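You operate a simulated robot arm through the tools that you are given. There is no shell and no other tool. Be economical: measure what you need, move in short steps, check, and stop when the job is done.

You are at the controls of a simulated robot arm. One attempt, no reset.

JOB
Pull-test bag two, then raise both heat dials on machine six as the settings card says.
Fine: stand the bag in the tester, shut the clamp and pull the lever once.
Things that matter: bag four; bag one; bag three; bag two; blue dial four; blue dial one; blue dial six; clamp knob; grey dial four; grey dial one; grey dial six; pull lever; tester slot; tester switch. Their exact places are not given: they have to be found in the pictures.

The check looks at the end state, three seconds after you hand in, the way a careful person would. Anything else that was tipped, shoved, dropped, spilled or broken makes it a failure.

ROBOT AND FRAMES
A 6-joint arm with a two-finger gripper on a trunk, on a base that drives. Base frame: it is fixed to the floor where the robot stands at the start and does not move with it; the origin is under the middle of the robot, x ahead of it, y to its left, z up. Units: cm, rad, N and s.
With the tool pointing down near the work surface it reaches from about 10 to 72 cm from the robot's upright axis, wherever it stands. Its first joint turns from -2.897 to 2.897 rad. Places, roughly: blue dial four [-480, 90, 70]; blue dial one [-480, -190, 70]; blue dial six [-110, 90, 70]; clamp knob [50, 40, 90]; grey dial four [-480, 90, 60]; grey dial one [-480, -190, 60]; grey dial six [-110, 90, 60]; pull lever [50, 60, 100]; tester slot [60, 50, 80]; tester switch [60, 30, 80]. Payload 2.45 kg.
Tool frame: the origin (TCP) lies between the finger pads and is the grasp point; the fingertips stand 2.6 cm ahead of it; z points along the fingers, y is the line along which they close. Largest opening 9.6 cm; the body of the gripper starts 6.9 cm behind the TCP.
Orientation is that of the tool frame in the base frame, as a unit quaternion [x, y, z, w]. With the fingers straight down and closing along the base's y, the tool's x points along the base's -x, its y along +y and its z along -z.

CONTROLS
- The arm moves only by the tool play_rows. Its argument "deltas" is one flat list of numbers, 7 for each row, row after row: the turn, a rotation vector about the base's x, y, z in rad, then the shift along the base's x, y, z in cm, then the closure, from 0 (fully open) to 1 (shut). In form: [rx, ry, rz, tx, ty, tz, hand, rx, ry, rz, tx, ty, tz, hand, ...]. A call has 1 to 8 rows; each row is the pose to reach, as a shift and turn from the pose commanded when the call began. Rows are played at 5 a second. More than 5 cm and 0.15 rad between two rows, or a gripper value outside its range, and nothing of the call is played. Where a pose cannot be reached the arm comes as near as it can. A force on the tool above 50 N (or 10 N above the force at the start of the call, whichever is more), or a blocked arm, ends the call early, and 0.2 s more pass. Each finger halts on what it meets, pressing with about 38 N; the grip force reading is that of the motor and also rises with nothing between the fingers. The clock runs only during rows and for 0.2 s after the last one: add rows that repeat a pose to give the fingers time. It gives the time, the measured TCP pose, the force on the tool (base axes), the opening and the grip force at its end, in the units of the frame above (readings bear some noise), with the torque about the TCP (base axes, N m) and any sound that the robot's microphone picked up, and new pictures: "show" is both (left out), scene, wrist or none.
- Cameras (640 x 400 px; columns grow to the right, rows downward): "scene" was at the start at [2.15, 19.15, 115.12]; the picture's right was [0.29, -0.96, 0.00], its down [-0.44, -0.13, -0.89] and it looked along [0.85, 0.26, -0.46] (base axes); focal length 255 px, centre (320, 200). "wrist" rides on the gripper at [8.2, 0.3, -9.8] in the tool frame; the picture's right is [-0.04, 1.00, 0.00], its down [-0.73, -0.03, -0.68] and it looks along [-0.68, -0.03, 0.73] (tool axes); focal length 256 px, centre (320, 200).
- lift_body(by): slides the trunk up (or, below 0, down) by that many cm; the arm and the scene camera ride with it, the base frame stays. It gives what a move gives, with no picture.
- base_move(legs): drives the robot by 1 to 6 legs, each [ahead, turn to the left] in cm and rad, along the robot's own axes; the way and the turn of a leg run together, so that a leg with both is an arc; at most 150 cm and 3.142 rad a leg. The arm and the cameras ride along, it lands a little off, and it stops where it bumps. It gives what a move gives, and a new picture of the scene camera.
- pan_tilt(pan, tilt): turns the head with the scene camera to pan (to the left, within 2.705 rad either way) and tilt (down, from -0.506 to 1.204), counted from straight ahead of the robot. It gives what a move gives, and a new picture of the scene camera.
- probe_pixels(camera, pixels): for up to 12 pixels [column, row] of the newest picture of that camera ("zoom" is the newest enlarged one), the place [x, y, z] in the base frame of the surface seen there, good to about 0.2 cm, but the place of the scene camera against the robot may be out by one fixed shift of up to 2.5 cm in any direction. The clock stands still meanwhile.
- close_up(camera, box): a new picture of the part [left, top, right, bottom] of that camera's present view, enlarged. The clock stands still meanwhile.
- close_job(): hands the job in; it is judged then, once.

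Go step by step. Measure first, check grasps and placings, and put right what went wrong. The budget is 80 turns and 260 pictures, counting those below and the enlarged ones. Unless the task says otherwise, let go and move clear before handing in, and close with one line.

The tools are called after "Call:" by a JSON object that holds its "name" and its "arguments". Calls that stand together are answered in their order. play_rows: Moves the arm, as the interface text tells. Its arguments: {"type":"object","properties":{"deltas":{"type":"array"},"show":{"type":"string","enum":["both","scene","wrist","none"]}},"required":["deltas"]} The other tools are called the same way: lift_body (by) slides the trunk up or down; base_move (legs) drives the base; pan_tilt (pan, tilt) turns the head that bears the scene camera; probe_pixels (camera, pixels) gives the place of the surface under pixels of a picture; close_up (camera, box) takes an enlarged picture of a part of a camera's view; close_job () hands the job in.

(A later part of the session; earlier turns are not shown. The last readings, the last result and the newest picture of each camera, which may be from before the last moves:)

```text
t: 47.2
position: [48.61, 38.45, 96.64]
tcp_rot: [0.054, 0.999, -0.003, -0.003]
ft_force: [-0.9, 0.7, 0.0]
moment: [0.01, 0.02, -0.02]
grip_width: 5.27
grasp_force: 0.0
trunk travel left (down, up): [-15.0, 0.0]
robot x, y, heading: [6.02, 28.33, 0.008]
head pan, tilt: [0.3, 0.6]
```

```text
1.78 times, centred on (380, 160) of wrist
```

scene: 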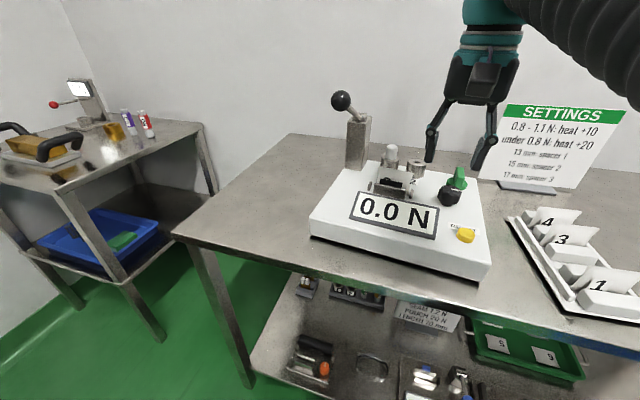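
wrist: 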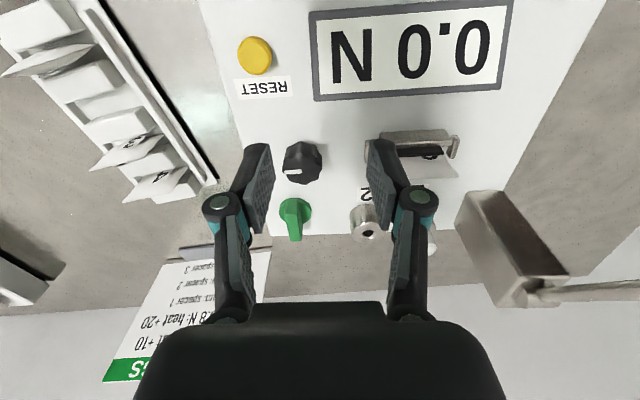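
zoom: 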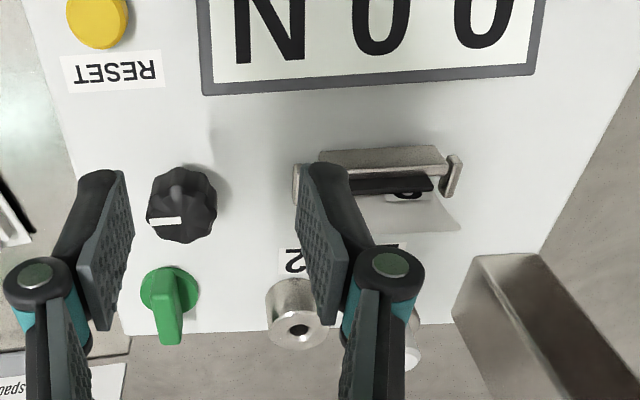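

Pointer now points along −y (90° turned). I'll move to (38,50,101) for a view of the clamp and the lever.

Call:
{"name": "play_rows", "arguments": {"deltas": [0, 0, 0, -3, 2, 1, 0.45, 0, 0, 0, -6, 5, 2, 0.45, 0, 0, 0, -9, 8, 4, 0.45, 0, 0, -0.1, -10, 11, 4.5, 0.45, 0, 0, -0.1, -10, 11, 4.5, 0.45], "show": "both"}}

Call:
{"name": "close_up", "arguments": {"camera": "wrist", "box": [220, 60, 420, 200]}}

Call:
{"name": "close_up", "arguments": {"camera": "scene", "box": [310, 70, 420, 190]}}

```text
t: 48.4
position: [38.42, 49.28, 101.07]
tcp_rot: [0.104, 0.995, -0.001, 0.0]
ft_force: [-0.4, 0.3, 0.0]
moment: [0.01, 0.0, 0.03]
grip_width: 5.29
grasp_force: 0.1
trunk travel left (down, up): [-15.0, 0.0]
robot x, y, heading: [5.99, 28.53, 0.011]
head pan, tilt: [0.3, 0.6]
```

scene: 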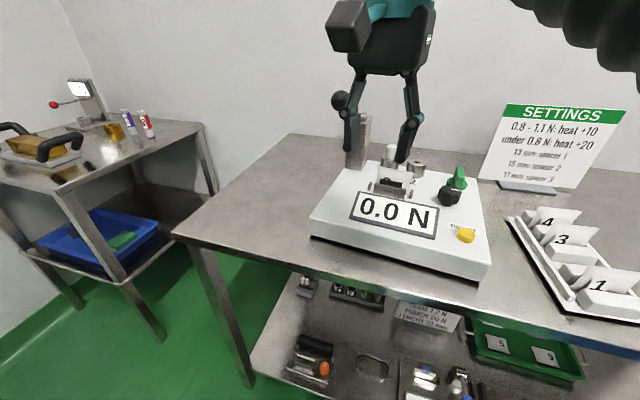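
wrist: 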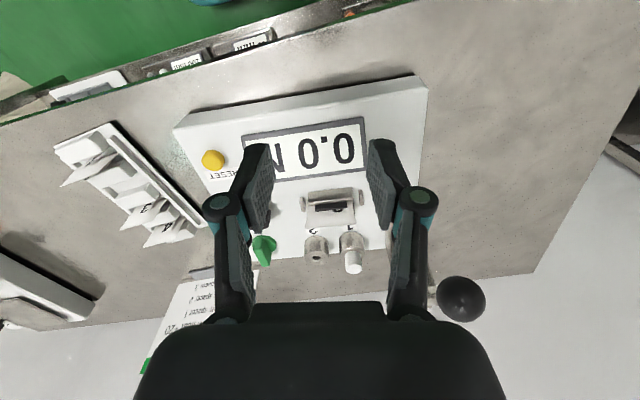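

```text
2.86 times, centred on (320, 130) of wrist
```

zoom: 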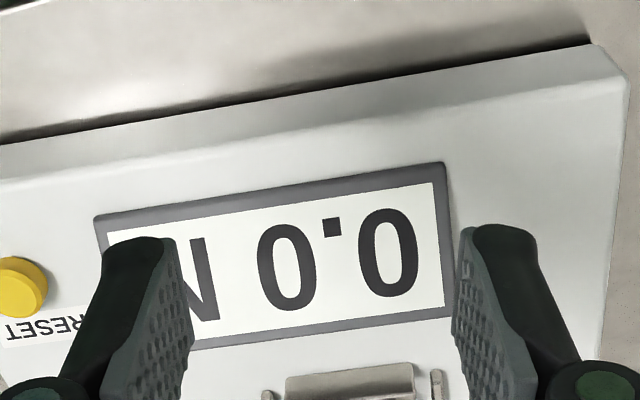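

```text
3.33 times, centred on (365, 130) of scene
```

zoom: 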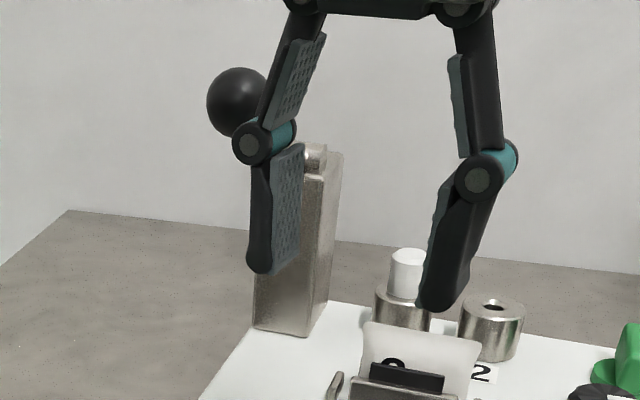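

Call:
{"name": "close_up", "arguments": {"camera": "wrist", "box": [290, 170, 380, 230]}}

Call:
{"name": "probe_pixels", "arguments": {"camera": "zoom", "pixels": [[320, 160], [320, 240], [320, 195], [260, 245], [320, 200], [300, 235], [350, 205], [430, 170]]}}

Call:
{"name": "probe_pixels", "arguments": {"camera": "wrist", "pixels": [[461, 298], [450, 290], [470, 310], [440, 300]]}}

```text
6.67 times, centred on (335, 200) of wrist
```

zoom: 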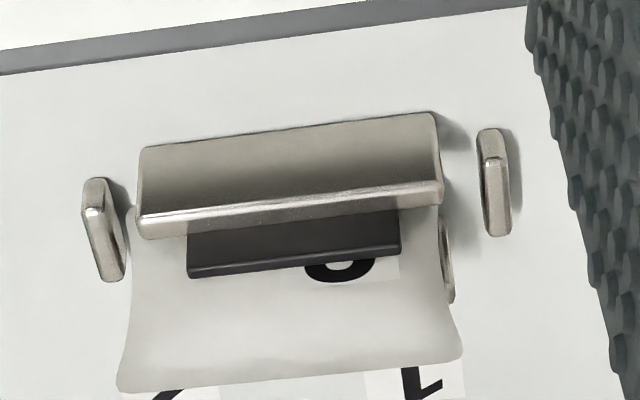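

```text
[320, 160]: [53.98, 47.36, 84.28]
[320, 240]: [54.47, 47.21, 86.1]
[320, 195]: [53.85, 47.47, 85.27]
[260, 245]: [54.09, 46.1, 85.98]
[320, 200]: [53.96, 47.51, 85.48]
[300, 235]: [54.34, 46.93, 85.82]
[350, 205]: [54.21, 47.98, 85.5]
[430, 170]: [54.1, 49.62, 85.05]
```

```text
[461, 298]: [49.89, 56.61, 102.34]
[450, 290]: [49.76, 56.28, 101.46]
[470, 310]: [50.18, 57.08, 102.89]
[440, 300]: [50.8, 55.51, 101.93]
```

Call:
{"name": "probe_pixels", "arguments": {"camera": "zoom", "pixels": [[250, 262], [250, 270], [250, 284], [250, 300], [250, 340], [250, 375], [220, 272], [370, 250], [420, 290], [450, 240], [400, 330], [180, 300]]}}

Call:
{"name": "close_up", "arguments": {"camera": "scene", "box": [365, 150, 425, 205]}}

Call:
{"name": "probe_pixels", "arguments": {"camera": "zoom", "pixels": [[300, 190], [300, 185], [300, 150], [200, 100], [420, 130], [330, 250]]}}

```text
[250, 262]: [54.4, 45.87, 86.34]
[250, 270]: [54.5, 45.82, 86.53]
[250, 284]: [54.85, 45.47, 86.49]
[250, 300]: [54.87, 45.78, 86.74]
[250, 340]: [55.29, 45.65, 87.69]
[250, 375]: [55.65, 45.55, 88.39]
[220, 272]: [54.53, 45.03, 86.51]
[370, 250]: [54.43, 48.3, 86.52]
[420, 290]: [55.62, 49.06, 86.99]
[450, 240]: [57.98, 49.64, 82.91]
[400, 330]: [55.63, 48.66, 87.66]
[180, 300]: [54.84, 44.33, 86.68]
```

```text
7.27 times, centred on (395, 178) of scene
```

zoom: 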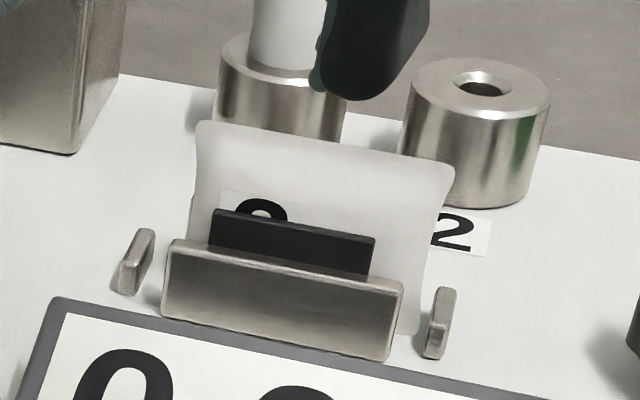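

```text
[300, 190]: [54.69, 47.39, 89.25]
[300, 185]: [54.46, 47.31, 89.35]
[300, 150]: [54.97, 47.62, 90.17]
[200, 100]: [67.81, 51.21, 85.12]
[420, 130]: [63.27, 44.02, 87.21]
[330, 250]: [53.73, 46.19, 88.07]
```

Pad's inner edge is at x≈54.5 and bag face at ≈54.85, so contact isn't certain. Before pulling the lever I'll look along the slot from its end.

Call:
{"name": "play_rows", "arguments": {"deltas": [0, 0, 0.14, 0, -4, 0, 0.6, 0, 0, 0.28, 2, -8, 0, 0.8, 0, 0, 0.42, 5, -11, 0, 1, 0, 0, 0.56, 8.5, -13, 0, 1, 0, 0, 0.7, 12, -14, -1, 1, 0, 0, 0.84, 15.5, -15, -2, 1, 0, 0, 0.98, 18, -16, -3, 1, 0, 0, 1.1, 18, -16, -3, 1], "show": "wrist"}}

Call:
{"name": "play_rows", "arguments": {"deltas": [0, 0, 0.14, 0, 0, -1, 1, 0, 0, 0.28, 0, 0, -2, 1, 0, 0, 0.42, 0, 0, -3, 1, 0, 0, 0.55, 0, 0, -3, 1], "show": "wrist"}}

Call:
{"name": "close_up", "arguments": {"camera": "wrist", "box": [260, 40, 420, 180]}}

```text
t: 50.2
position: [56.56, 33.35, 98.1]
tcp_rot: [-0.432, 0.902, -0.003, -0.001]
ft_force: [0.0, -0.8, -1.3]
moment: [0.0, -0.02, -0.03]
grip_width: 0.0
grasp_force: 28.4
trunk travel left (down, up): [-15.0, 0.0]
robot x, y, heading: [6.05, 28.58, 0.016]
head pan, tilt: [0.3, 0.6]
```

wrist: 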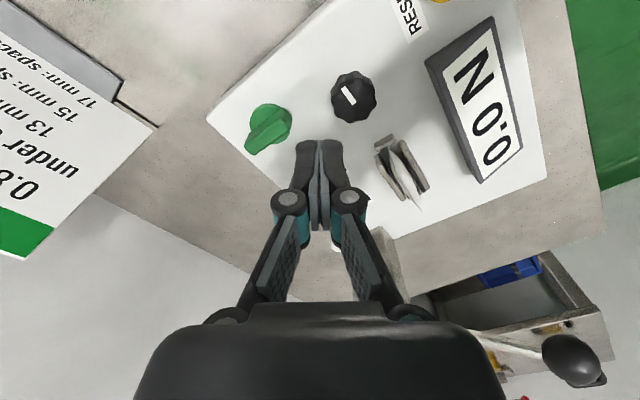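

```text
t: 51.2
position: [56.6, 33.36, 95.11]
tcp_rot: [-0.66, 0.751, -0.003, 0.001]
ft_force: [-0.1, 0.7, 0.9]
moment: [0.0, 0.01, 0.04]
grip_width: 0.0
grasp_force: 27.8
trunk travel left (down, up): [-15.0, 0.0]
robot x, y, heading: [6.15, 29.06, 0.008]
head pan, tilt: [0.3, 0.6]
```

wrist: 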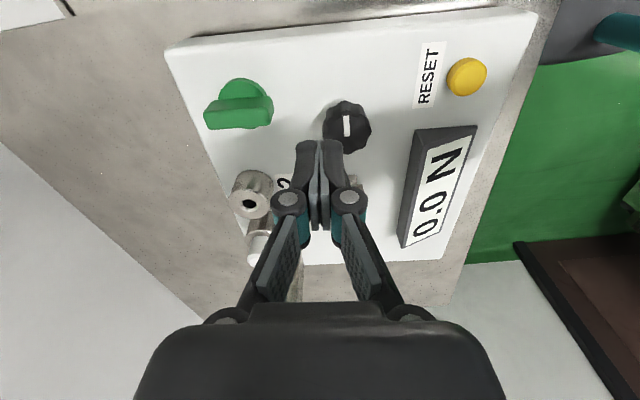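

```text
2.86 times, centred on (340, 110) of wrist
```

zoom: 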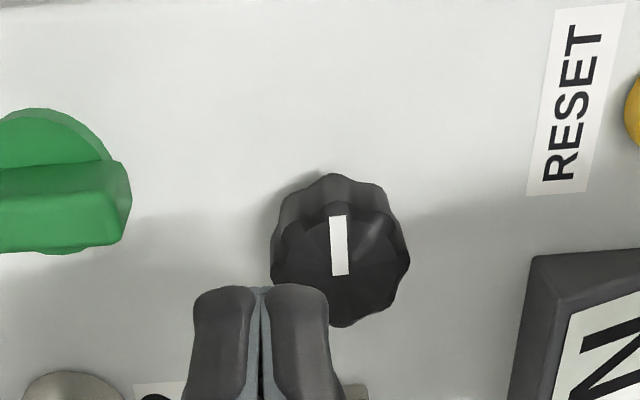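

The pointer now is squarely at −y. I'll shift by (+4,+6,+3) to see the jaws past the fingers.

Call:
{"name": "play_rows", "arguments": {"deltas": [0, 0, 0, 2, 2, 2, 1, 0, 0, 0, 4, 5, 3, 1, 0, 0, 0, 4, 7, 3, 1, 0, 0, 0, 4, 7, 3, 1], "show": "wrist"}}

Call:
{"name": "close_up", "arguments": {"camera": "wrist", "box": [320, 50, 440, 150]}}

```text
t: 52.2
position: [60.38, 40.35, 97.73]
tcp_rot: [-0.659, 0.752, -0.004, 0.002]
ft_force: [-0.4, 0.5, -0.1]
moment: [-0.01, 0.06, 0.02]
grip_width: 0.0
grasp_force: 28.3
out of reach, approached as far as the arm can: row 3, 4
trunk travel left (down, up): [-15.0, 0.0]
robot x, y, heading: [5.67, 28.45, 0.006]
head pan, tilt: [0.3, 0.6]
```

wrist: 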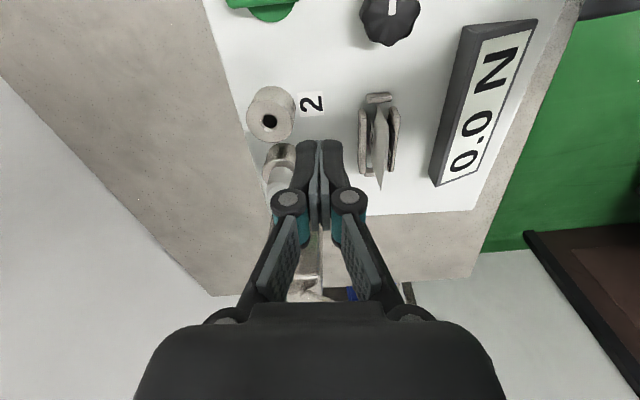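

```text
4.00 times, centred on (380, 100) of wrist
```

zoom: 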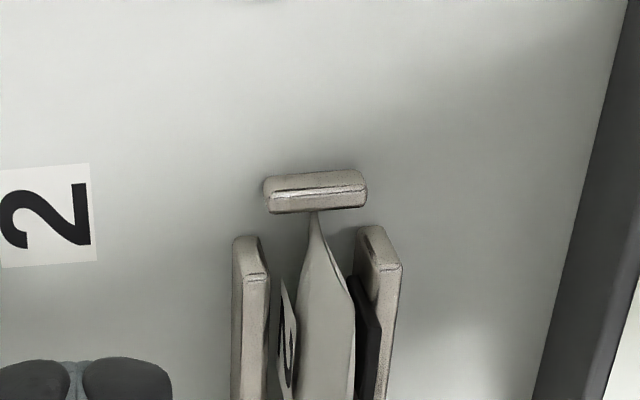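

The pad is against the bag and the knob is at its stop, so the clamp is shut. Now I'll back off toward the front and turn the gripper for the lever ball at about (51.7,56.7,101.5).

Call:
{"name": "play_rows", "arguments": {"deltas": [0, 0, -0.14, -3, -2, 0.5, 0.8, 0, 0, -0.28, -6, -4, 1, 0.6, 0, 0, -0.42, -9.5, -4, 1.5, 0.4, 0, 0, -0.56, -13, -4, 2, 0.2, 0, 0, -0.7, -16, -2, 2.5, 0.2, 0, 0, -0.84, -18, 1, 3, 0.2, 0, 0, -0.98, -19, 4, 3.5, 0.2, 0, 0, -1.12, -19, 8, 3.8, 0.2], "show": "none"}}

Call:
{"name": "play_rows", "arguments": {"deltas": [0, 0, -0.14, 0, 3, 0, 0.2, 0, 0, -0.28, 0, 6, 0, 0.2, 0, 0, -0.42, 0, 8.3, 0, 0.2, 0, 0, -0.42, 0, 8.3, 0, 0.2], "show": "both"}}

Call:
{"name": "close_up", "arguments": {"camera": "scene", "box": [280, 60, 440, 200]}}

```text
t: 54.0
position: [41.29, 48.42, 101.06]
tcp_rot: [-0.159, 0.987, -0.002, 0.001]
ft_force: [-0.1, -1.1, 0.5]
moment: [0.05, -0.01, -0.01]
grip_width: 7.7
grasp_force: 0.1
out of reach, approached as far as the arm can: row 8
trunk travel left (down, up): [-15.0, 0.0]
robot x, y, heading: [6.19, 28.58, 0.007]
head pan, tilt: [0.3, 0.6]
```

```text
t: 55.0
position: [41.37, 56.57, 100.37]
tcp_rot: [0.051, 0.999, -0.001, 0.0]
ft_force: [-0.1, 0.0, -0.4]
moment: [0.0, -0.01, 0.0]
grip_width: 7.68
grasp_force: 0.1
out of reach, approached as far as the arm can: row 2, 3, 4
trunk travel left (down, up): [-15.0, 0.0]
robot x, y, heading: [5.83, 28.42, 0.004]
head pan, tilt: [0.3, 0.6]
```

scene: 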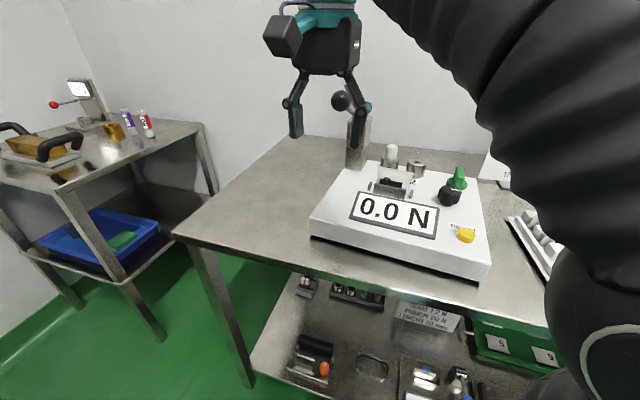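
wrist: 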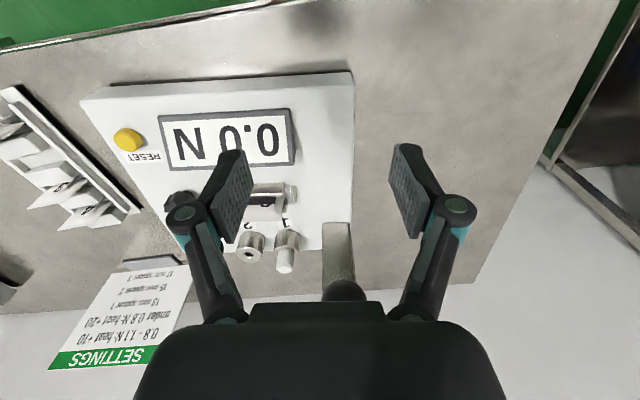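

```text
2.86 times, centred on (360, 130) of scene
```

zoom: 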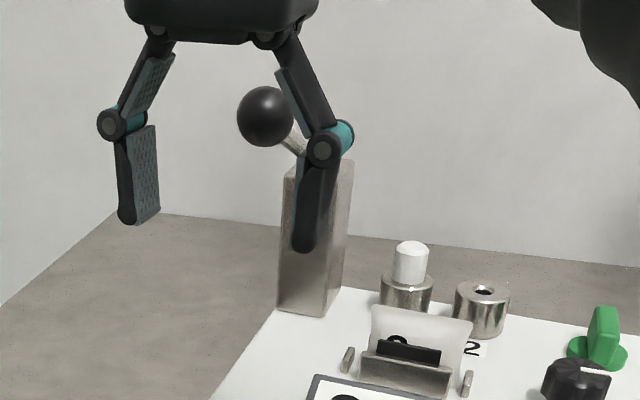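

With the tool straight down the arm cannot get higher than about 100 there. I'll pitch the fingers forward 0.8 rad, which gives height, and look again.

Call:
{"name": "play_rows", "arguments": {"deltas": [0, -0.14, 0, 0, 0, 0, 0.2, 0, -0.28, 0, 0, 0, 0, 0.2, 0, -0.42, 0, 0, 0, 0, 0.2, 0, -0.56, 0, 0, 0, 0.5, 0.2, 0, -0.7, 0, 0, 0, 1, 0.2, 0, -0.8, 0, 0, 0, 1.3, 0.2, 0, -0.8, 0, 0, 0, 1.3, 0.2], "show": "both"}}

Call:
{"name": "close_up", "arguments": {"camera": "wrist", "box": [200, 100, 440, 300]}}

```text
t: 56.6
position: [41.35, 56.68, 101.68]
tcp_rot: [0.047, 0.92, 0.017, 0.388]
ft_force: [-0.1, -0.5, -0.1]
moment: [0.02, 0.04, 0.01]
grip_width: 7.66
grasp_force: 0.1
trunk travel left (down, up): [-15.0, 0.0]
robot x, y, heading: [6.36, 28.67, 0.014]
head pan, tilt: [0.3, 0.6]
```

scene: 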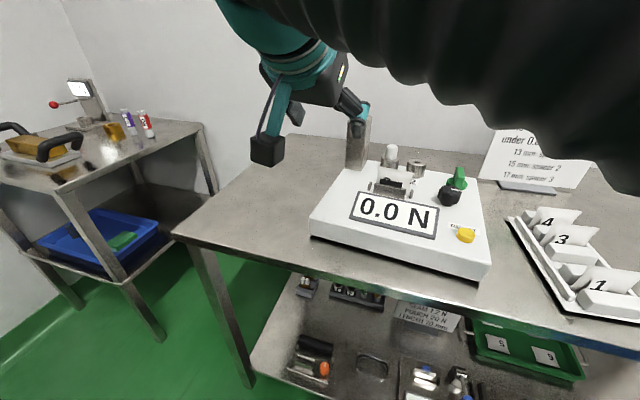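
wrist: 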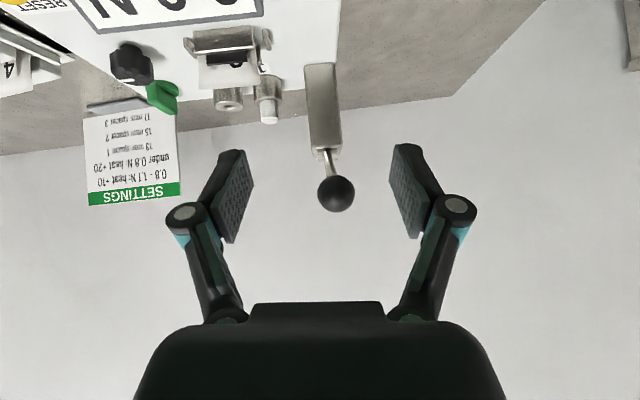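

```text
2.00 times, centred on (320, 200) of wrist
```

zoom: 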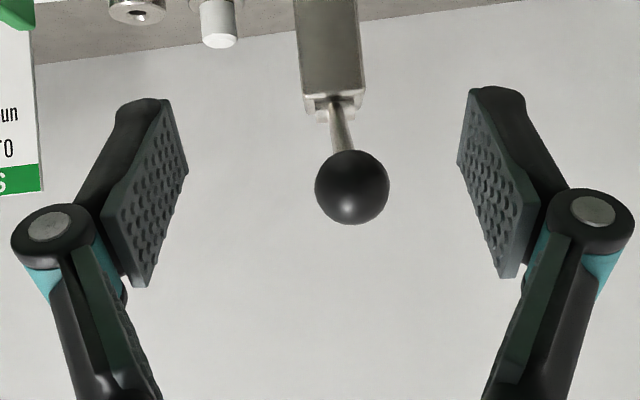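

Good view: the ball is at wrist (336,194), bar leads to the post top at (325,148). Measuring.

Call:
{"name": "probe_pixels", "arguments": {"camera": "wrist", "pixels": [[336, 194], [336, 178], [336, 208], [321, 194], [350, 194], [330, 165], [327, 156], [325, 140], [320, 75], [316, 152], [338, 150]]}}

Call:
{"name": "close_up", "arguments": {"camera": "wrist", "box": [290, 50, 370, 220]}}

```text
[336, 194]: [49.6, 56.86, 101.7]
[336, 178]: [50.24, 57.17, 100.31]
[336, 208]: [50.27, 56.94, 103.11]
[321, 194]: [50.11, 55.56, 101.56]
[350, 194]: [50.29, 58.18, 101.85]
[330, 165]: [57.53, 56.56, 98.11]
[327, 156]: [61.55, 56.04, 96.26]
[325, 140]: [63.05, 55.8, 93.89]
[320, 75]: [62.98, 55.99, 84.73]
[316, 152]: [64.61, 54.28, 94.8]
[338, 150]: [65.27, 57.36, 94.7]
```

```text
2.35 times, centred on (330, 135) of wrist
```

zoom: 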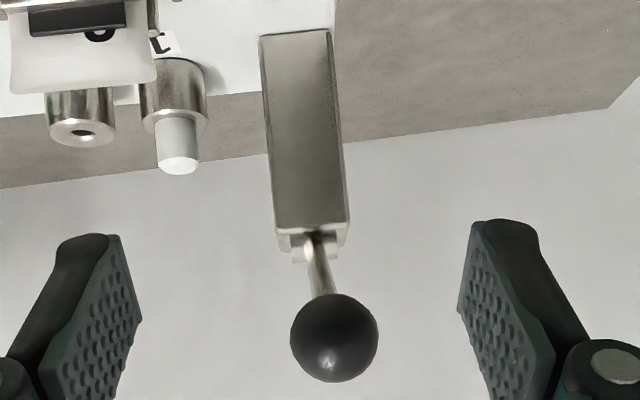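

Ball centre ≈ (51.4,56.9,101.7), pivot ≈ (64.5,55.7,95.4): it hinges about the y axis. Advancing, gripping the ball.

Call:
{"name": "play_rows", "arguments": {"deltas": [0, 0, 0, 4, 0.1, 0, 0.2, 0, 0, 0, 8, 0.2, 0, 0.2, 0, 0, 0, 10.05, 0.25, 0, 0.3, 0, 0, 0, 10.05, 0.25, 0, 0.6, 0, 0, 0, 10.05, 0.25, 0, 0.8, 0, 0, 0, 10.05, 0.25, 0, 0.8], "show": "wrist"}}

```text
t: 58.0
position: [51.37, 57.02, 101.53]
tcp_rot: [0.046, 0.92, 0.017, 0.388]
ft_force: [4.0, 9.0, 3.0]
moment: [0.04, -0.54, -0.01]
grip_width: 3.16
grasp_force: 37.8
trunk travel left (down, up): [-15.0, 0.0]
robot x, y, heading: [6.18, 28.31, 0.012]
head pan, tilt: [0.3, 0.6]
```

wrist: 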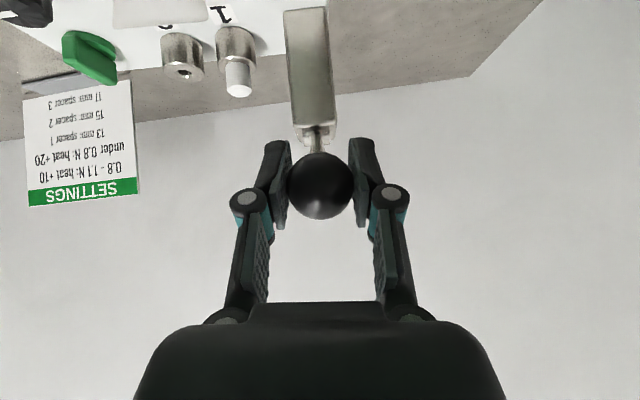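

The ball is gripped (3.16 cm). Pulling it down along the arc.

Call:
{"name": "play_rows", "arguments": {"deltas": [0, 0, 0, -0.5, 0.05, -1.3, 0.8, 0, 0, 0, -0.9, 0.1, -2.6, 0.8, 0, 0, 0, -1.2, 0.12, -3.8, 0.8, 0, 0, 0, -1.35, 0.13, -5, 0.8, 0, 0, 0, -1.4, 0.14, -6.2, 0.8, 0, 0, 0, -1.35, 0.13, -7.5, 0.8, 0, 0, 0, -1.35, 0.13, -7.5, 0.8], "show": "both"}}

Call:
{"name": "close_up", "arguments": {"camera": "scene", "box": [310, 80, 480, 240]}}

```text
t: 59.6
position: [49.77, 57.09, 94.1]
tcp_rot: [0.045, 0.921, 0.018, 0.387]
ft_force: [-5.1, 25.1, 8.9]
moment: [-0.19, -0.91, 0.1]
grip_width: 3.15
grasp_force: 37.7
trunk travel left (down, up): [-15.0, 0.0]
robot x, y, heading: [5.95, 28.28, 0.01]
head pan, tilt: [0.3, 0.6]
```

scene: 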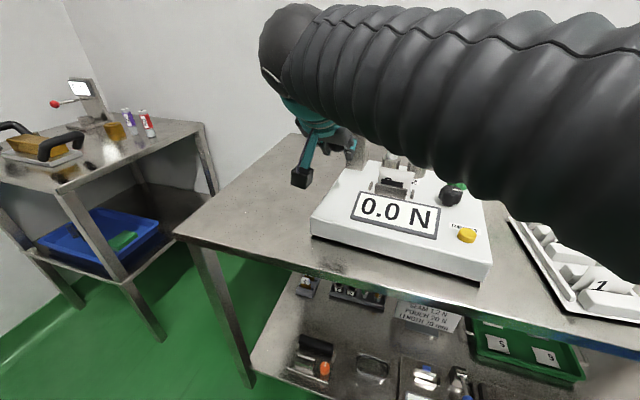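
wrist: 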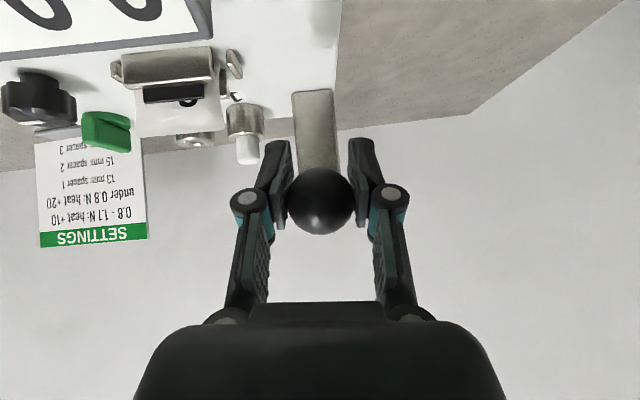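

```text
2.50 times, centred on (395, 160) of scene
```

zoom: 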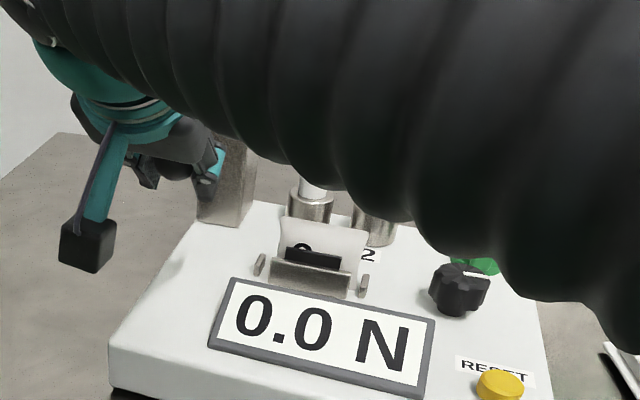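

The lever moves down freely so far (z 94), reading still 0.0 N. Continuing the stroke with a small y correction.

Call:
{"name": "play_rows", "arguments": {"deltas": [0, 0, 0, 0.1, 0.2, -1.2, 0.8, 0, 0, 0, 0.4, 0.3, -2.4, 0.8, 0, 0, 0, 0.8, 0.3, -3.6, 0.8, 0, 0, 0, 1.4, 0.3, -4.8, 0.8, 0, 0, 0, 1.4, 0.3, -4.8, 0.8], "show": "both"}}

Call:
{"name": "close_up", "arguments": {"camera": "scene", "box": [310, 80, 480, 240]}}

```text
t: 60.8
position: [51.12, 57.02, 89.52]
tcp_rot: [0.046, 0.92, 0.019, 0.389]
ft_force: [-31.5, -2.5, 8.7]
moment: [0.18, -2.57, 0.08]
grip_width: 2.11
grasp_force: 0.4
trunk travel left (down, up): [-15.0, 0.0]
robot x, y, heading: [5.8, 28.68, 0.01]
head pan, tilt: [0.3, 0.6]
```

scene: 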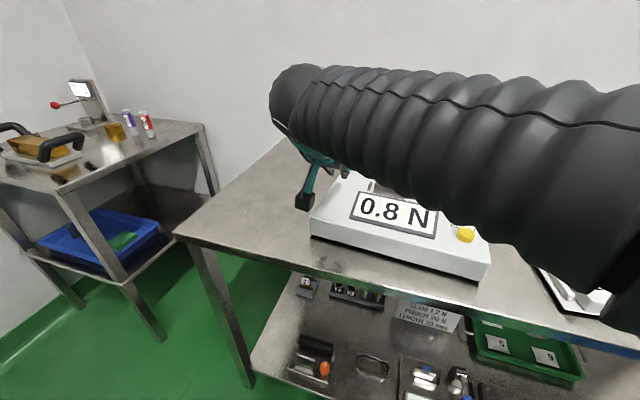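
wrist: 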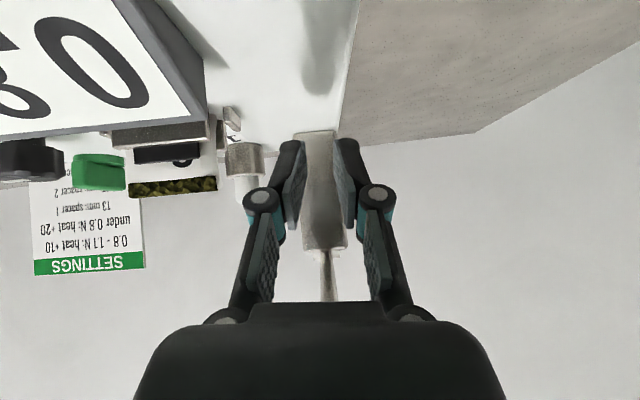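

```text
2.50 times, centred on (395, 160) of scene
```

zoom: 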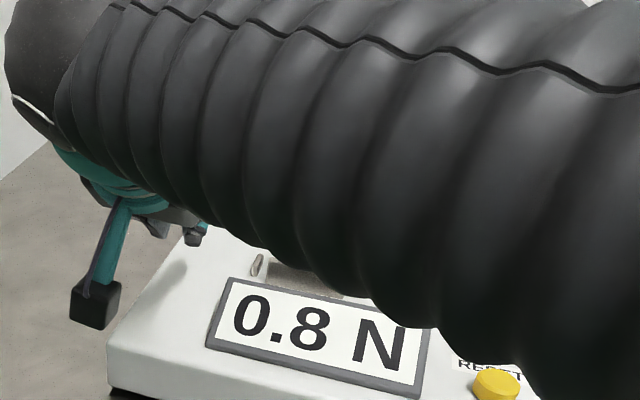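

The display reads 0.8 N; the seam has opened and the ball has slipped out of the fingers, pressing on the gripper (−31 N x). I'll open and back straight out in −x.

Call:
{"name": "play_rows", "arguments": {"deltas": [0, 0, 0, -0.8, 0, 0, 0.5, 0, 0, 0, -2.5, 0, -0.3, 0.2, 0, 0, 0, -5, 0, -0.5, 0.2, 0, 0, 0, -9, 0, -0.5, 0.2, 0, 0, 0, -12, 0, 0, 0.2, 0, 0, 0, -12, 0, 0, 0.2], "show": "both"}}

Call:
{"name": "close_up", "arguments": {"camera": "wrist", "box": [100, 0, 440, 200]}}

Call:
{"name": "close_up", "arguments": {"camera": "scene", "box": [310, 80, 480, 240]}}

```text
t: 62.2
position: [39.45, 57.27, 89.25]
tcp_rot: [0.046, 0.921, 0.016, 0.387]
ft_force: [0.1, 0.1, 0.4]
moment: [0.04, -0.01, 0.01]
grip_width: 7.71
grasp_force: 0.0
trunk travel left (down, up): [-15.0, 0.0]
robot x, y, heading: [5.78, 28.49, 0.007]
head pan, tilt: [0.3, 0.6]
```

scene: 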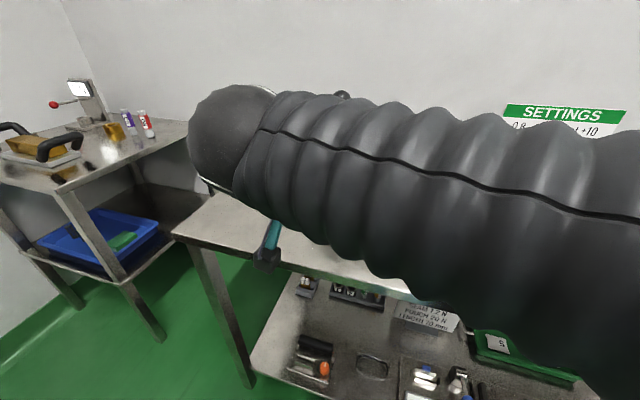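
wrist: 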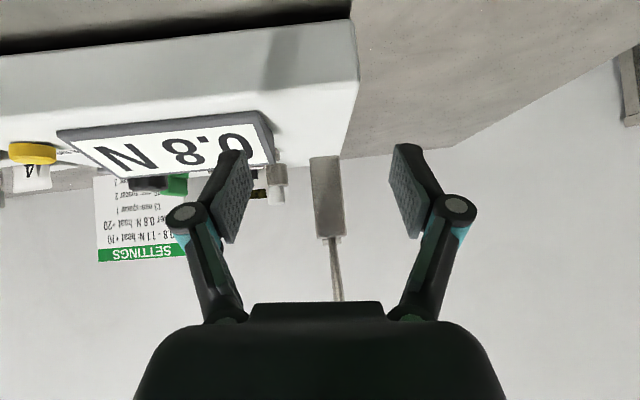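

```text
1.88 times, centred on (270, 100) of wrist
```

zoom: 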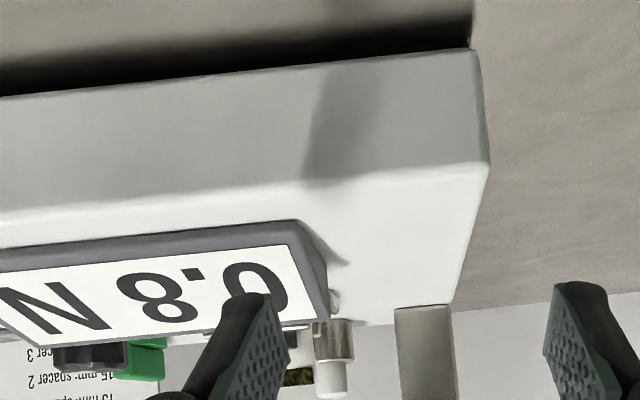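

```text
2.50 times, centred on (395, 160) of scene
```

zoom: 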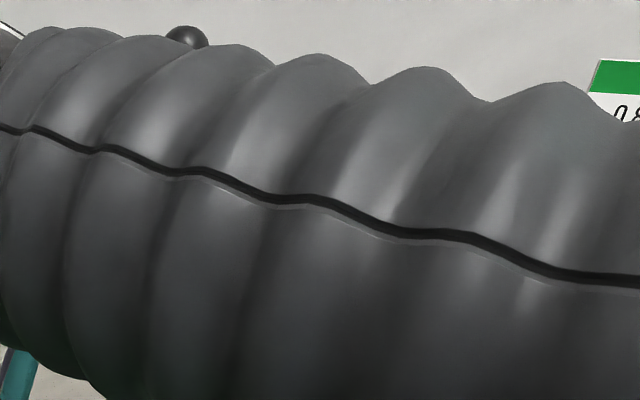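

The reading holds at 0.8 N and the arm is free. I'll raise and restore the tool to vertical in a compact pose, then verify the tester.

Call:
{"name": "play_rows", "arguments": {"deltas": [0, 0.1, 0, -2, -3, 2, 0.2, 0, 0.22, 0, -3, -6, 4, 0.2, 0, 0.34, 0, -4, -9, 6, 0.2, 0, 0.46, 0, -4, -12, 7, 0.2, 0, 0.58, 0, -4, -16, 8, 0.2, 0, 0.7, 0, -4, -20, 8, 0.2, 0, 0.8, 0, -4, -24, 8, 0.2, 0, 0.8, 0, -4, -28, 8, 0.2], "show": "both"}}

Call:
{"name": "close_up", "arguments": {"camera": "scene", "box": [310, 80, 480, 260]}}

```text
t: 64.0
position: [35.47, 29.13, 97.36]
tcp_rot: [0.048, 0.999, -0.003, -0.002]
ft_force: [0.0, -0.8, -1.1]
moment: [-0.03, 0.01, -0.01]
grip_width: 7.68
grasp_force: 0.0
trunk travel left (down, up): [-15.0, 0.0]
robot x, y, heading: [6.38, 28.56, 0.007]
head pan, tilt: [0.3, 0.6]
```

scene: 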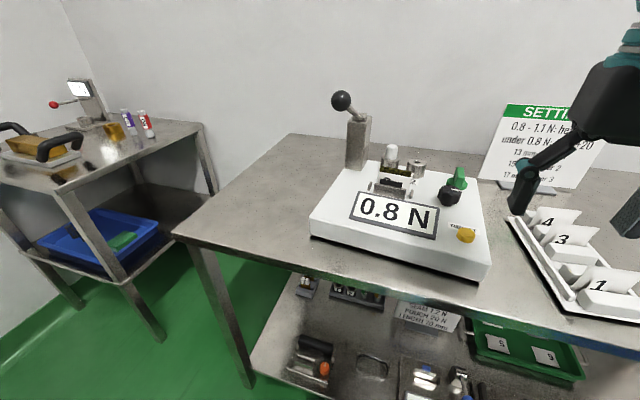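
wrist: 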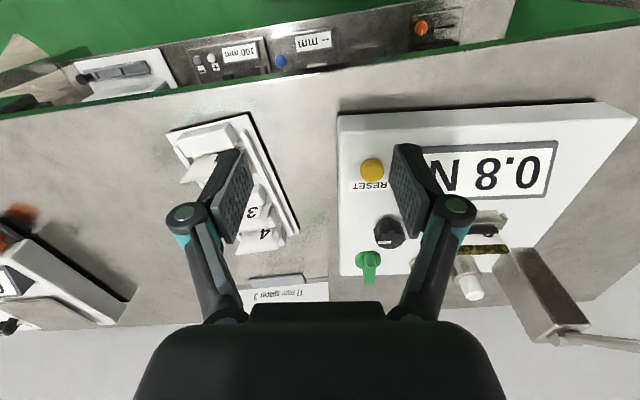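

```text
2.22 times, centred on (395, 170) of scene
```

zoom: 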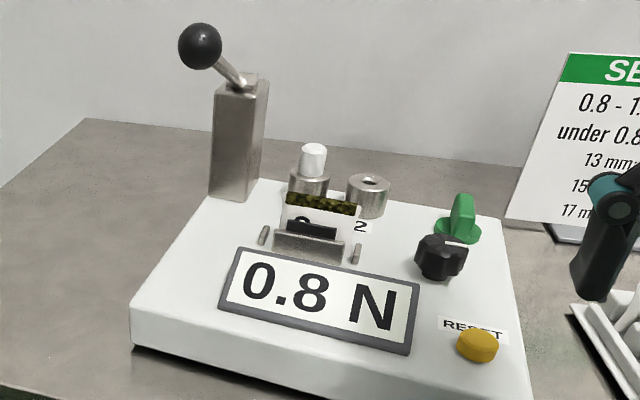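

Reading is 0.8 N, so both heat dials on machine six go up by 10. Now I'll look behind-left for machine six around (-110,90).

Call:
{"name": "pan_tilt", "arguments": {"pan": 2.6, "tilt": 0.3}}

Call:
{"name": "pan_tilt", "arguments": {"pan": 1.9, "tilt": 0.3}}

Call:
{"name": "pan_tilt", "arguments": {"pan": -2.5, "tilt": 0.3}}

```text
t: 66.2
position: [35.35, 29.13, 97.27]
tcp_rot: [0.049, 0.999, -0.002, -0.002]
ft_force: [0.0, 0.4, -1.1]
moment: [-0.01, 0.03, 0.03]
grip_width: 7.68
grasp_force: 0.1
trunk travel left (down, up): [-15.0, 0.0]
robot x, y, heading: [5.51, 28.45, 0.007]
head pan, tilt: [2.601, 0.3]
```

scene: 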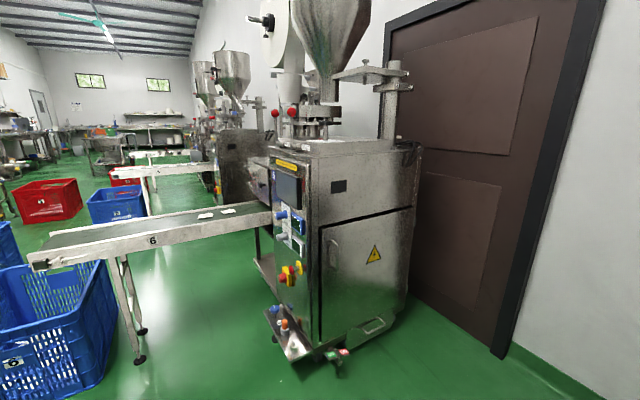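

```text
t: 67.2
position: [35.46, 29.05, 97.32]
tcp_rot: [0.049, 0.999, -0.003, -0.002]
ft_force: [0.3, -0.7, 0.3]
moment: [0.01, 0.0, 0.04]
grip_width: 7.69
grasp_force: 0.0
trunk travel left (down, up): [-15.0, 0.0]
robot x, y, heading: [6.17, 28.29, 0.011]
head pan, tilt: [1.901, 0.3]
```

scene: 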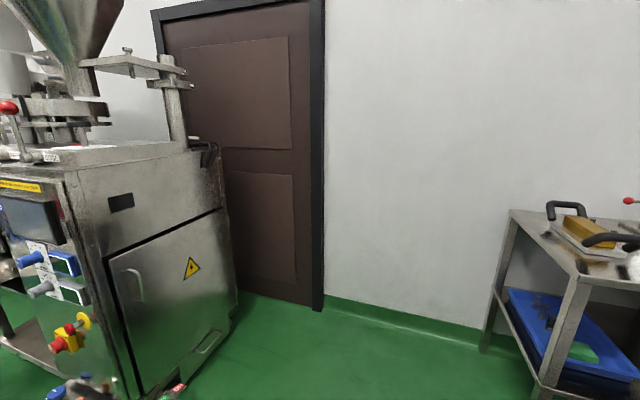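

```text
t: 70.8
position: [35.53, 29.22, 97.4]
tcp_rot: [0.049, 0.999, -0.003, -0.002]
ft_force: [-0.2, -0.2, -0.7]
moment: [-0.04, -0.01, 0.0]
grip_width: 7.68
grasp_force: 0.0
trunk travel left (down, up): [-15.0, 0.0]
robot x, y, heading: [5.66, 28.54, 0.009]
head pan, tilt: [-2.499, 0.3]
```

scene: 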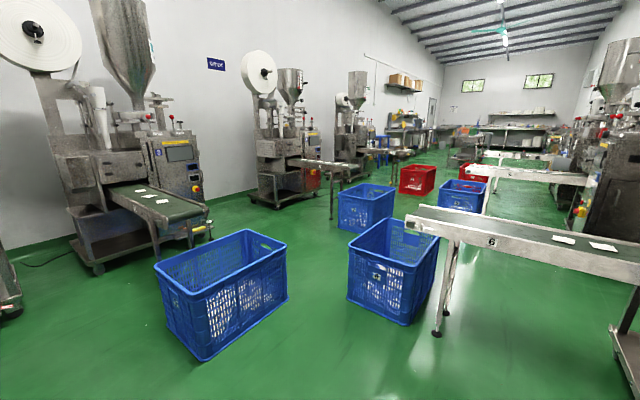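

Machine six is the one whose conveyor reads "6" (155,240 in the first view). I'll look back at it and zoom on its dials.

Call:
{"name": "pan_tilt", "arguments": {"pan": 2.45, "tilt": 0.45}}

Call:
{"name": "close_up", "arguments": {"camera": "scene", "box": [190, 120, 310, 240]}}

```text
t: 74.7
position: [35.47, 29.18, 97.36]
tcp_rot: [0.049, 0.999, -0.002, -0.002]
ft_force: [-0.1, -0.5, -0.1]
moment: [-0.02, -0.02, -0.01]
grip_width: 7.68
grasp_force: 0.1
trunk travel left (down, up): [-15.0, 0.0]
robot x, y, heading: [6.04, 28.0, 0.008]
head pan, tilt: [2.45, 0.45]
```

scene: 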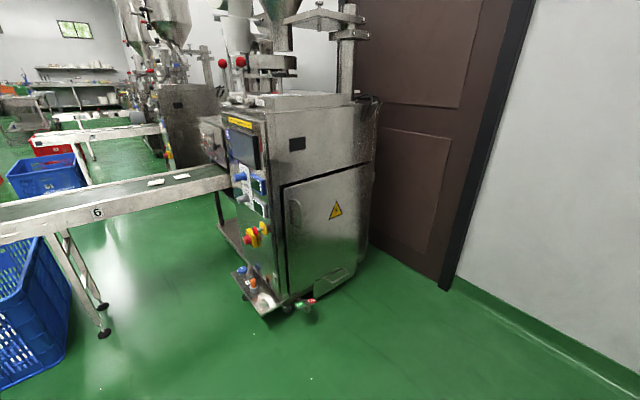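

```text
3.33 times, centred on (250, 180) of scene
```

zoom: 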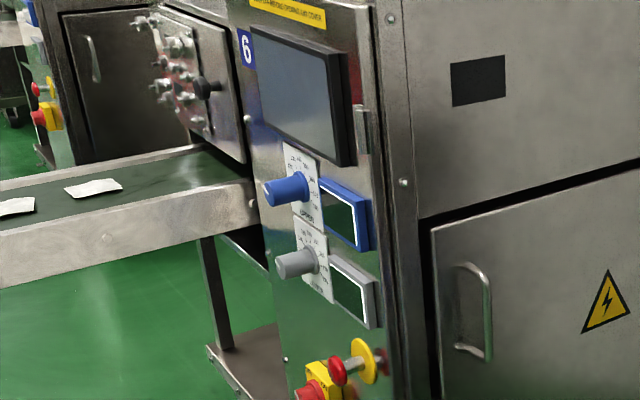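

The "6" plate is on the panel, with blue dial above grey dial and displays (dark). Measuring panel points.

Call:
{"name": "probe_pixels", "arguments": {"camera": "zoom", "pixels": [[275, 193], [290, 265], [305, 215], [345, 215], [355, 290], [300, 100], [350, 370], [380, 380], [120, 235], [440, 260], [620, 250], [250, 345]]}}

Call:
{"name": "probe_pixels", "arguments": {"camera": "scene", "pixels": [[98, 330], [262, 305], [310, 300], [165, 190], [40, 385], [228, 240], [100, 215], [250, 400], [400, 350]]}}

Call:
{"name": "close_up", "arguments": {"camera": "scene", "box": [220, 155, 280, 215]}}

```text
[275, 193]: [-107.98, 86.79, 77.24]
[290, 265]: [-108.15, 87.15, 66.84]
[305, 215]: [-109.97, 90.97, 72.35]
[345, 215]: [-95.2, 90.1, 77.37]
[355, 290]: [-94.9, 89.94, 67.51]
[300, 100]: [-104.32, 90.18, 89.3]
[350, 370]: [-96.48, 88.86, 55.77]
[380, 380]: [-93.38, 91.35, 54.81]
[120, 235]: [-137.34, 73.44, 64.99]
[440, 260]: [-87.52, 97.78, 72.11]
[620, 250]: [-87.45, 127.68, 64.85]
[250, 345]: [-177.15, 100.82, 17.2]
```

```text
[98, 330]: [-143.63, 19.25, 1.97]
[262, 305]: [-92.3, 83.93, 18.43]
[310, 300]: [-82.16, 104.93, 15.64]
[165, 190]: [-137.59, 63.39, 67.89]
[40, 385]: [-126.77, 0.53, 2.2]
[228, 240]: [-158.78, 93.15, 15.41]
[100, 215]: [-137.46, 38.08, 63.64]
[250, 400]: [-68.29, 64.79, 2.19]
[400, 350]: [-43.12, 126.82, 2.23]
```

```text
6.67 times, centred on (250, 185) of scene
```

zoom: 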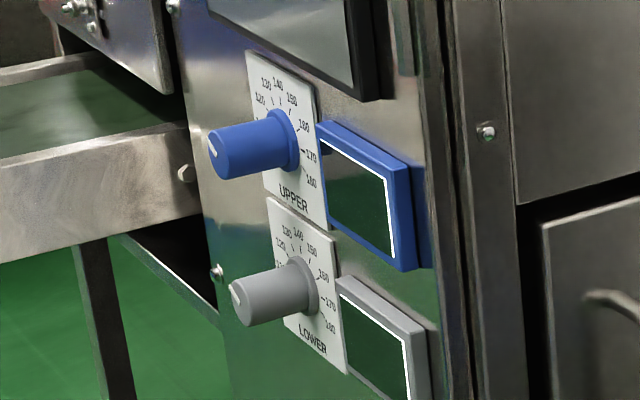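

Panel face is y≈91 facing −y, dials near (-108,88,~75) and (-108,88,~65). The floor along y≈28 looks clear; I'll back up 106 cm, then turn left to face the panel.

Call:
{"name": "base_move", "arguments": {"legs": [[-104, 0]]}}

Call:
{"name": "pan_tilt", "arguments": {"pan": 1.9, "tilt": 0.6}}

```text
t: 80.0
position: [-69.34, 27.97, 97.34]
tcp_rot: [0.047, 0.999, -0.003, -0.001]
ft_force: [0.3, -0.1, -0.4]
moment: [-0.02, 0.0, -0.03]
grip_width: 7.68
grasp_force: 0.0
trunk travel left (down, up): [-15.0, 0.0]
robot x, y, heading: [-98.99, 27.14, 0.011]
head pan, tilt: [2.45, 0.45]
```

scene: 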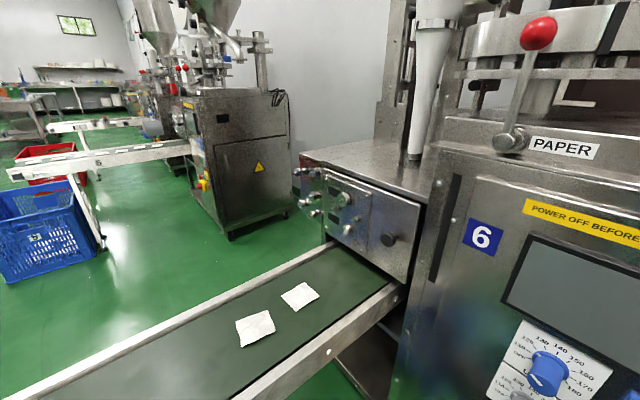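

```text
t: 81.0
position: [-69.22, 27.98, 97.32]
tcp_rot: [0.048, 0.999, -0.004, -0.002]
ft_force: [-0.1, 0.3, -0.3]
moment: [0.02, -0.01, -0.03]
grip_width: 7.67
grasp_force: 0.1
trunk travel left (down, up): [-15.0, 0.0]
robot x, y, heading: [-98.66, 26.98, 0.014]
head pan, tilt: [1.901, 0.6]
```

scene: 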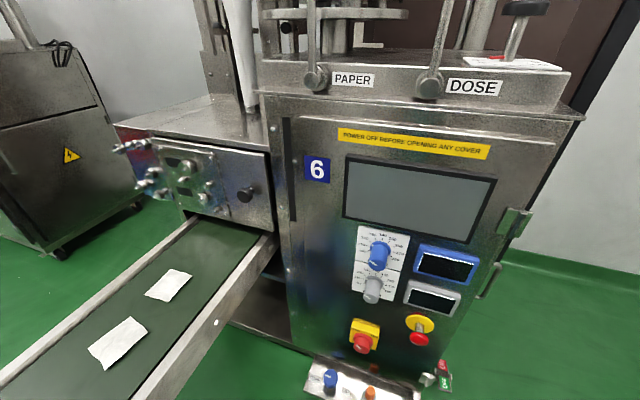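

Excellent view of panel "6". Zooming on the dials and measuring.

Call:
{"name": "close_up", "arguments": {"camera": "scene", "box": [345, 215, 475, 315]}}

Call:
{"name": "close_up", "arguments": {"camera": "scene", "box": [350, 220, 415, 310]}}

Call:
{"name": "probe_pixels", "arguments": {"camera": "scene", "pixels": [[376, 264], [371, 296], [400, 240], [400, 268], [363, 230], [360, 290], [330, 230], [480, 340], [330, 385], [230, 325], [360, 345]]}}

```text
4.00 times, centred on (410, 265) of scene
```

zoom: 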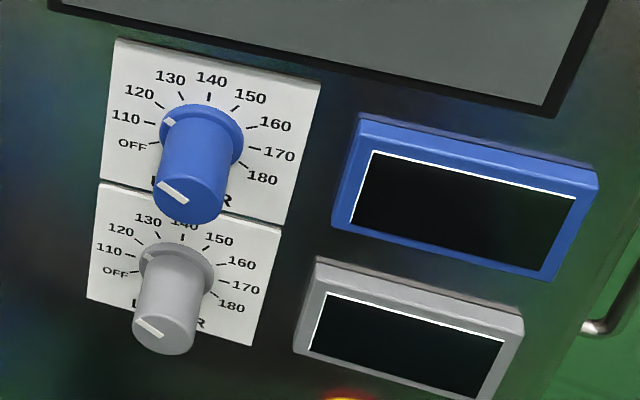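

```text
4.44 times, centred on (382, 265) of scene
```

zoom: 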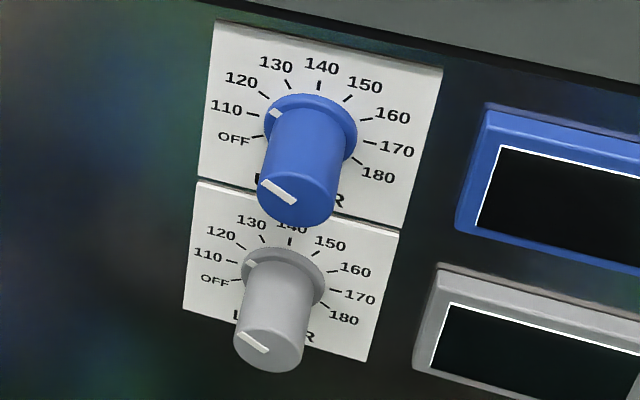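

```text
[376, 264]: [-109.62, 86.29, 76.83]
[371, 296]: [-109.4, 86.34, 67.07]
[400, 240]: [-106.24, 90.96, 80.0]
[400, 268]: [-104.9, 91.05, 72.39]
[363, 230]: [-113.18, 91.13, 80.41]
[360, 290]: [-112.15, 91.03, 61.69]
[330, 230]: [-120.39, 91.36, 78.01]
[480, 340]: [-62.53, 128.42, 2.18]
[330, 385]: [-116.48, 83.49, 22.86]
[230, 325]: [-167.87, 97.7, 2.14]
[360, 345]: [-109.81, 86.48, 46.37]
```

Pointers appear between 110 and 120; I need a frontal wrist view. Turning to face the panel.

Call:
{"name": "base_move", "arguments": {"legs": [[0, 1.57]]}}

Call:
{"name": "pan_tilt", "arguments": {"pan": 0.1, "tilt": 0.65}}

```text
t: 85.2
position: [-99.79, 56.69, 97.37]
tcp_rot: [-0.676, 0.737, -0.003, -0.001]
ft_force: [0.2, 0.3, -0.3]
moment: [-0.03, 0.04, 0.01]
grip_width: 7.66
grasp_force: 0.2
trunk travel left (down, up): [-15.0, 0.0]
robot x, y, heading: [-98.99, 27.26, 1.592]
head pan, tilt: [1.901, 0.6]
```

scene: 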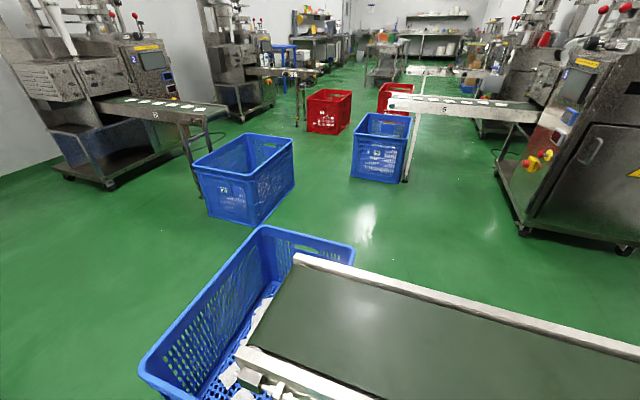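

```text
t: 87.0
position: [-99.74, 56.7, 97.22]
tcp_rot: [-0.676, 0.737, -0.003, 0.001]
ft_force: [-0.7, 0.4, 0.2]
moment: [0.01, 0.01, 0.01]
grip_width: 7.7
grasp_force: 0.1
trunk travel left (down, up): [-15.0, 0.0]
robot x, y, heading: [-98.67, 27.28, 1.594]
head pan, tilt: [0.099, 0.649]
```

scene: 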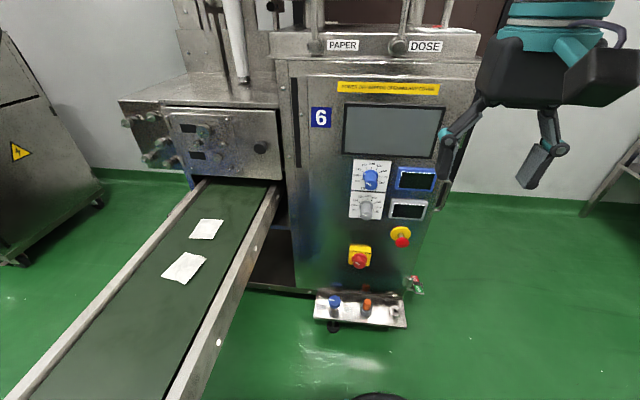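

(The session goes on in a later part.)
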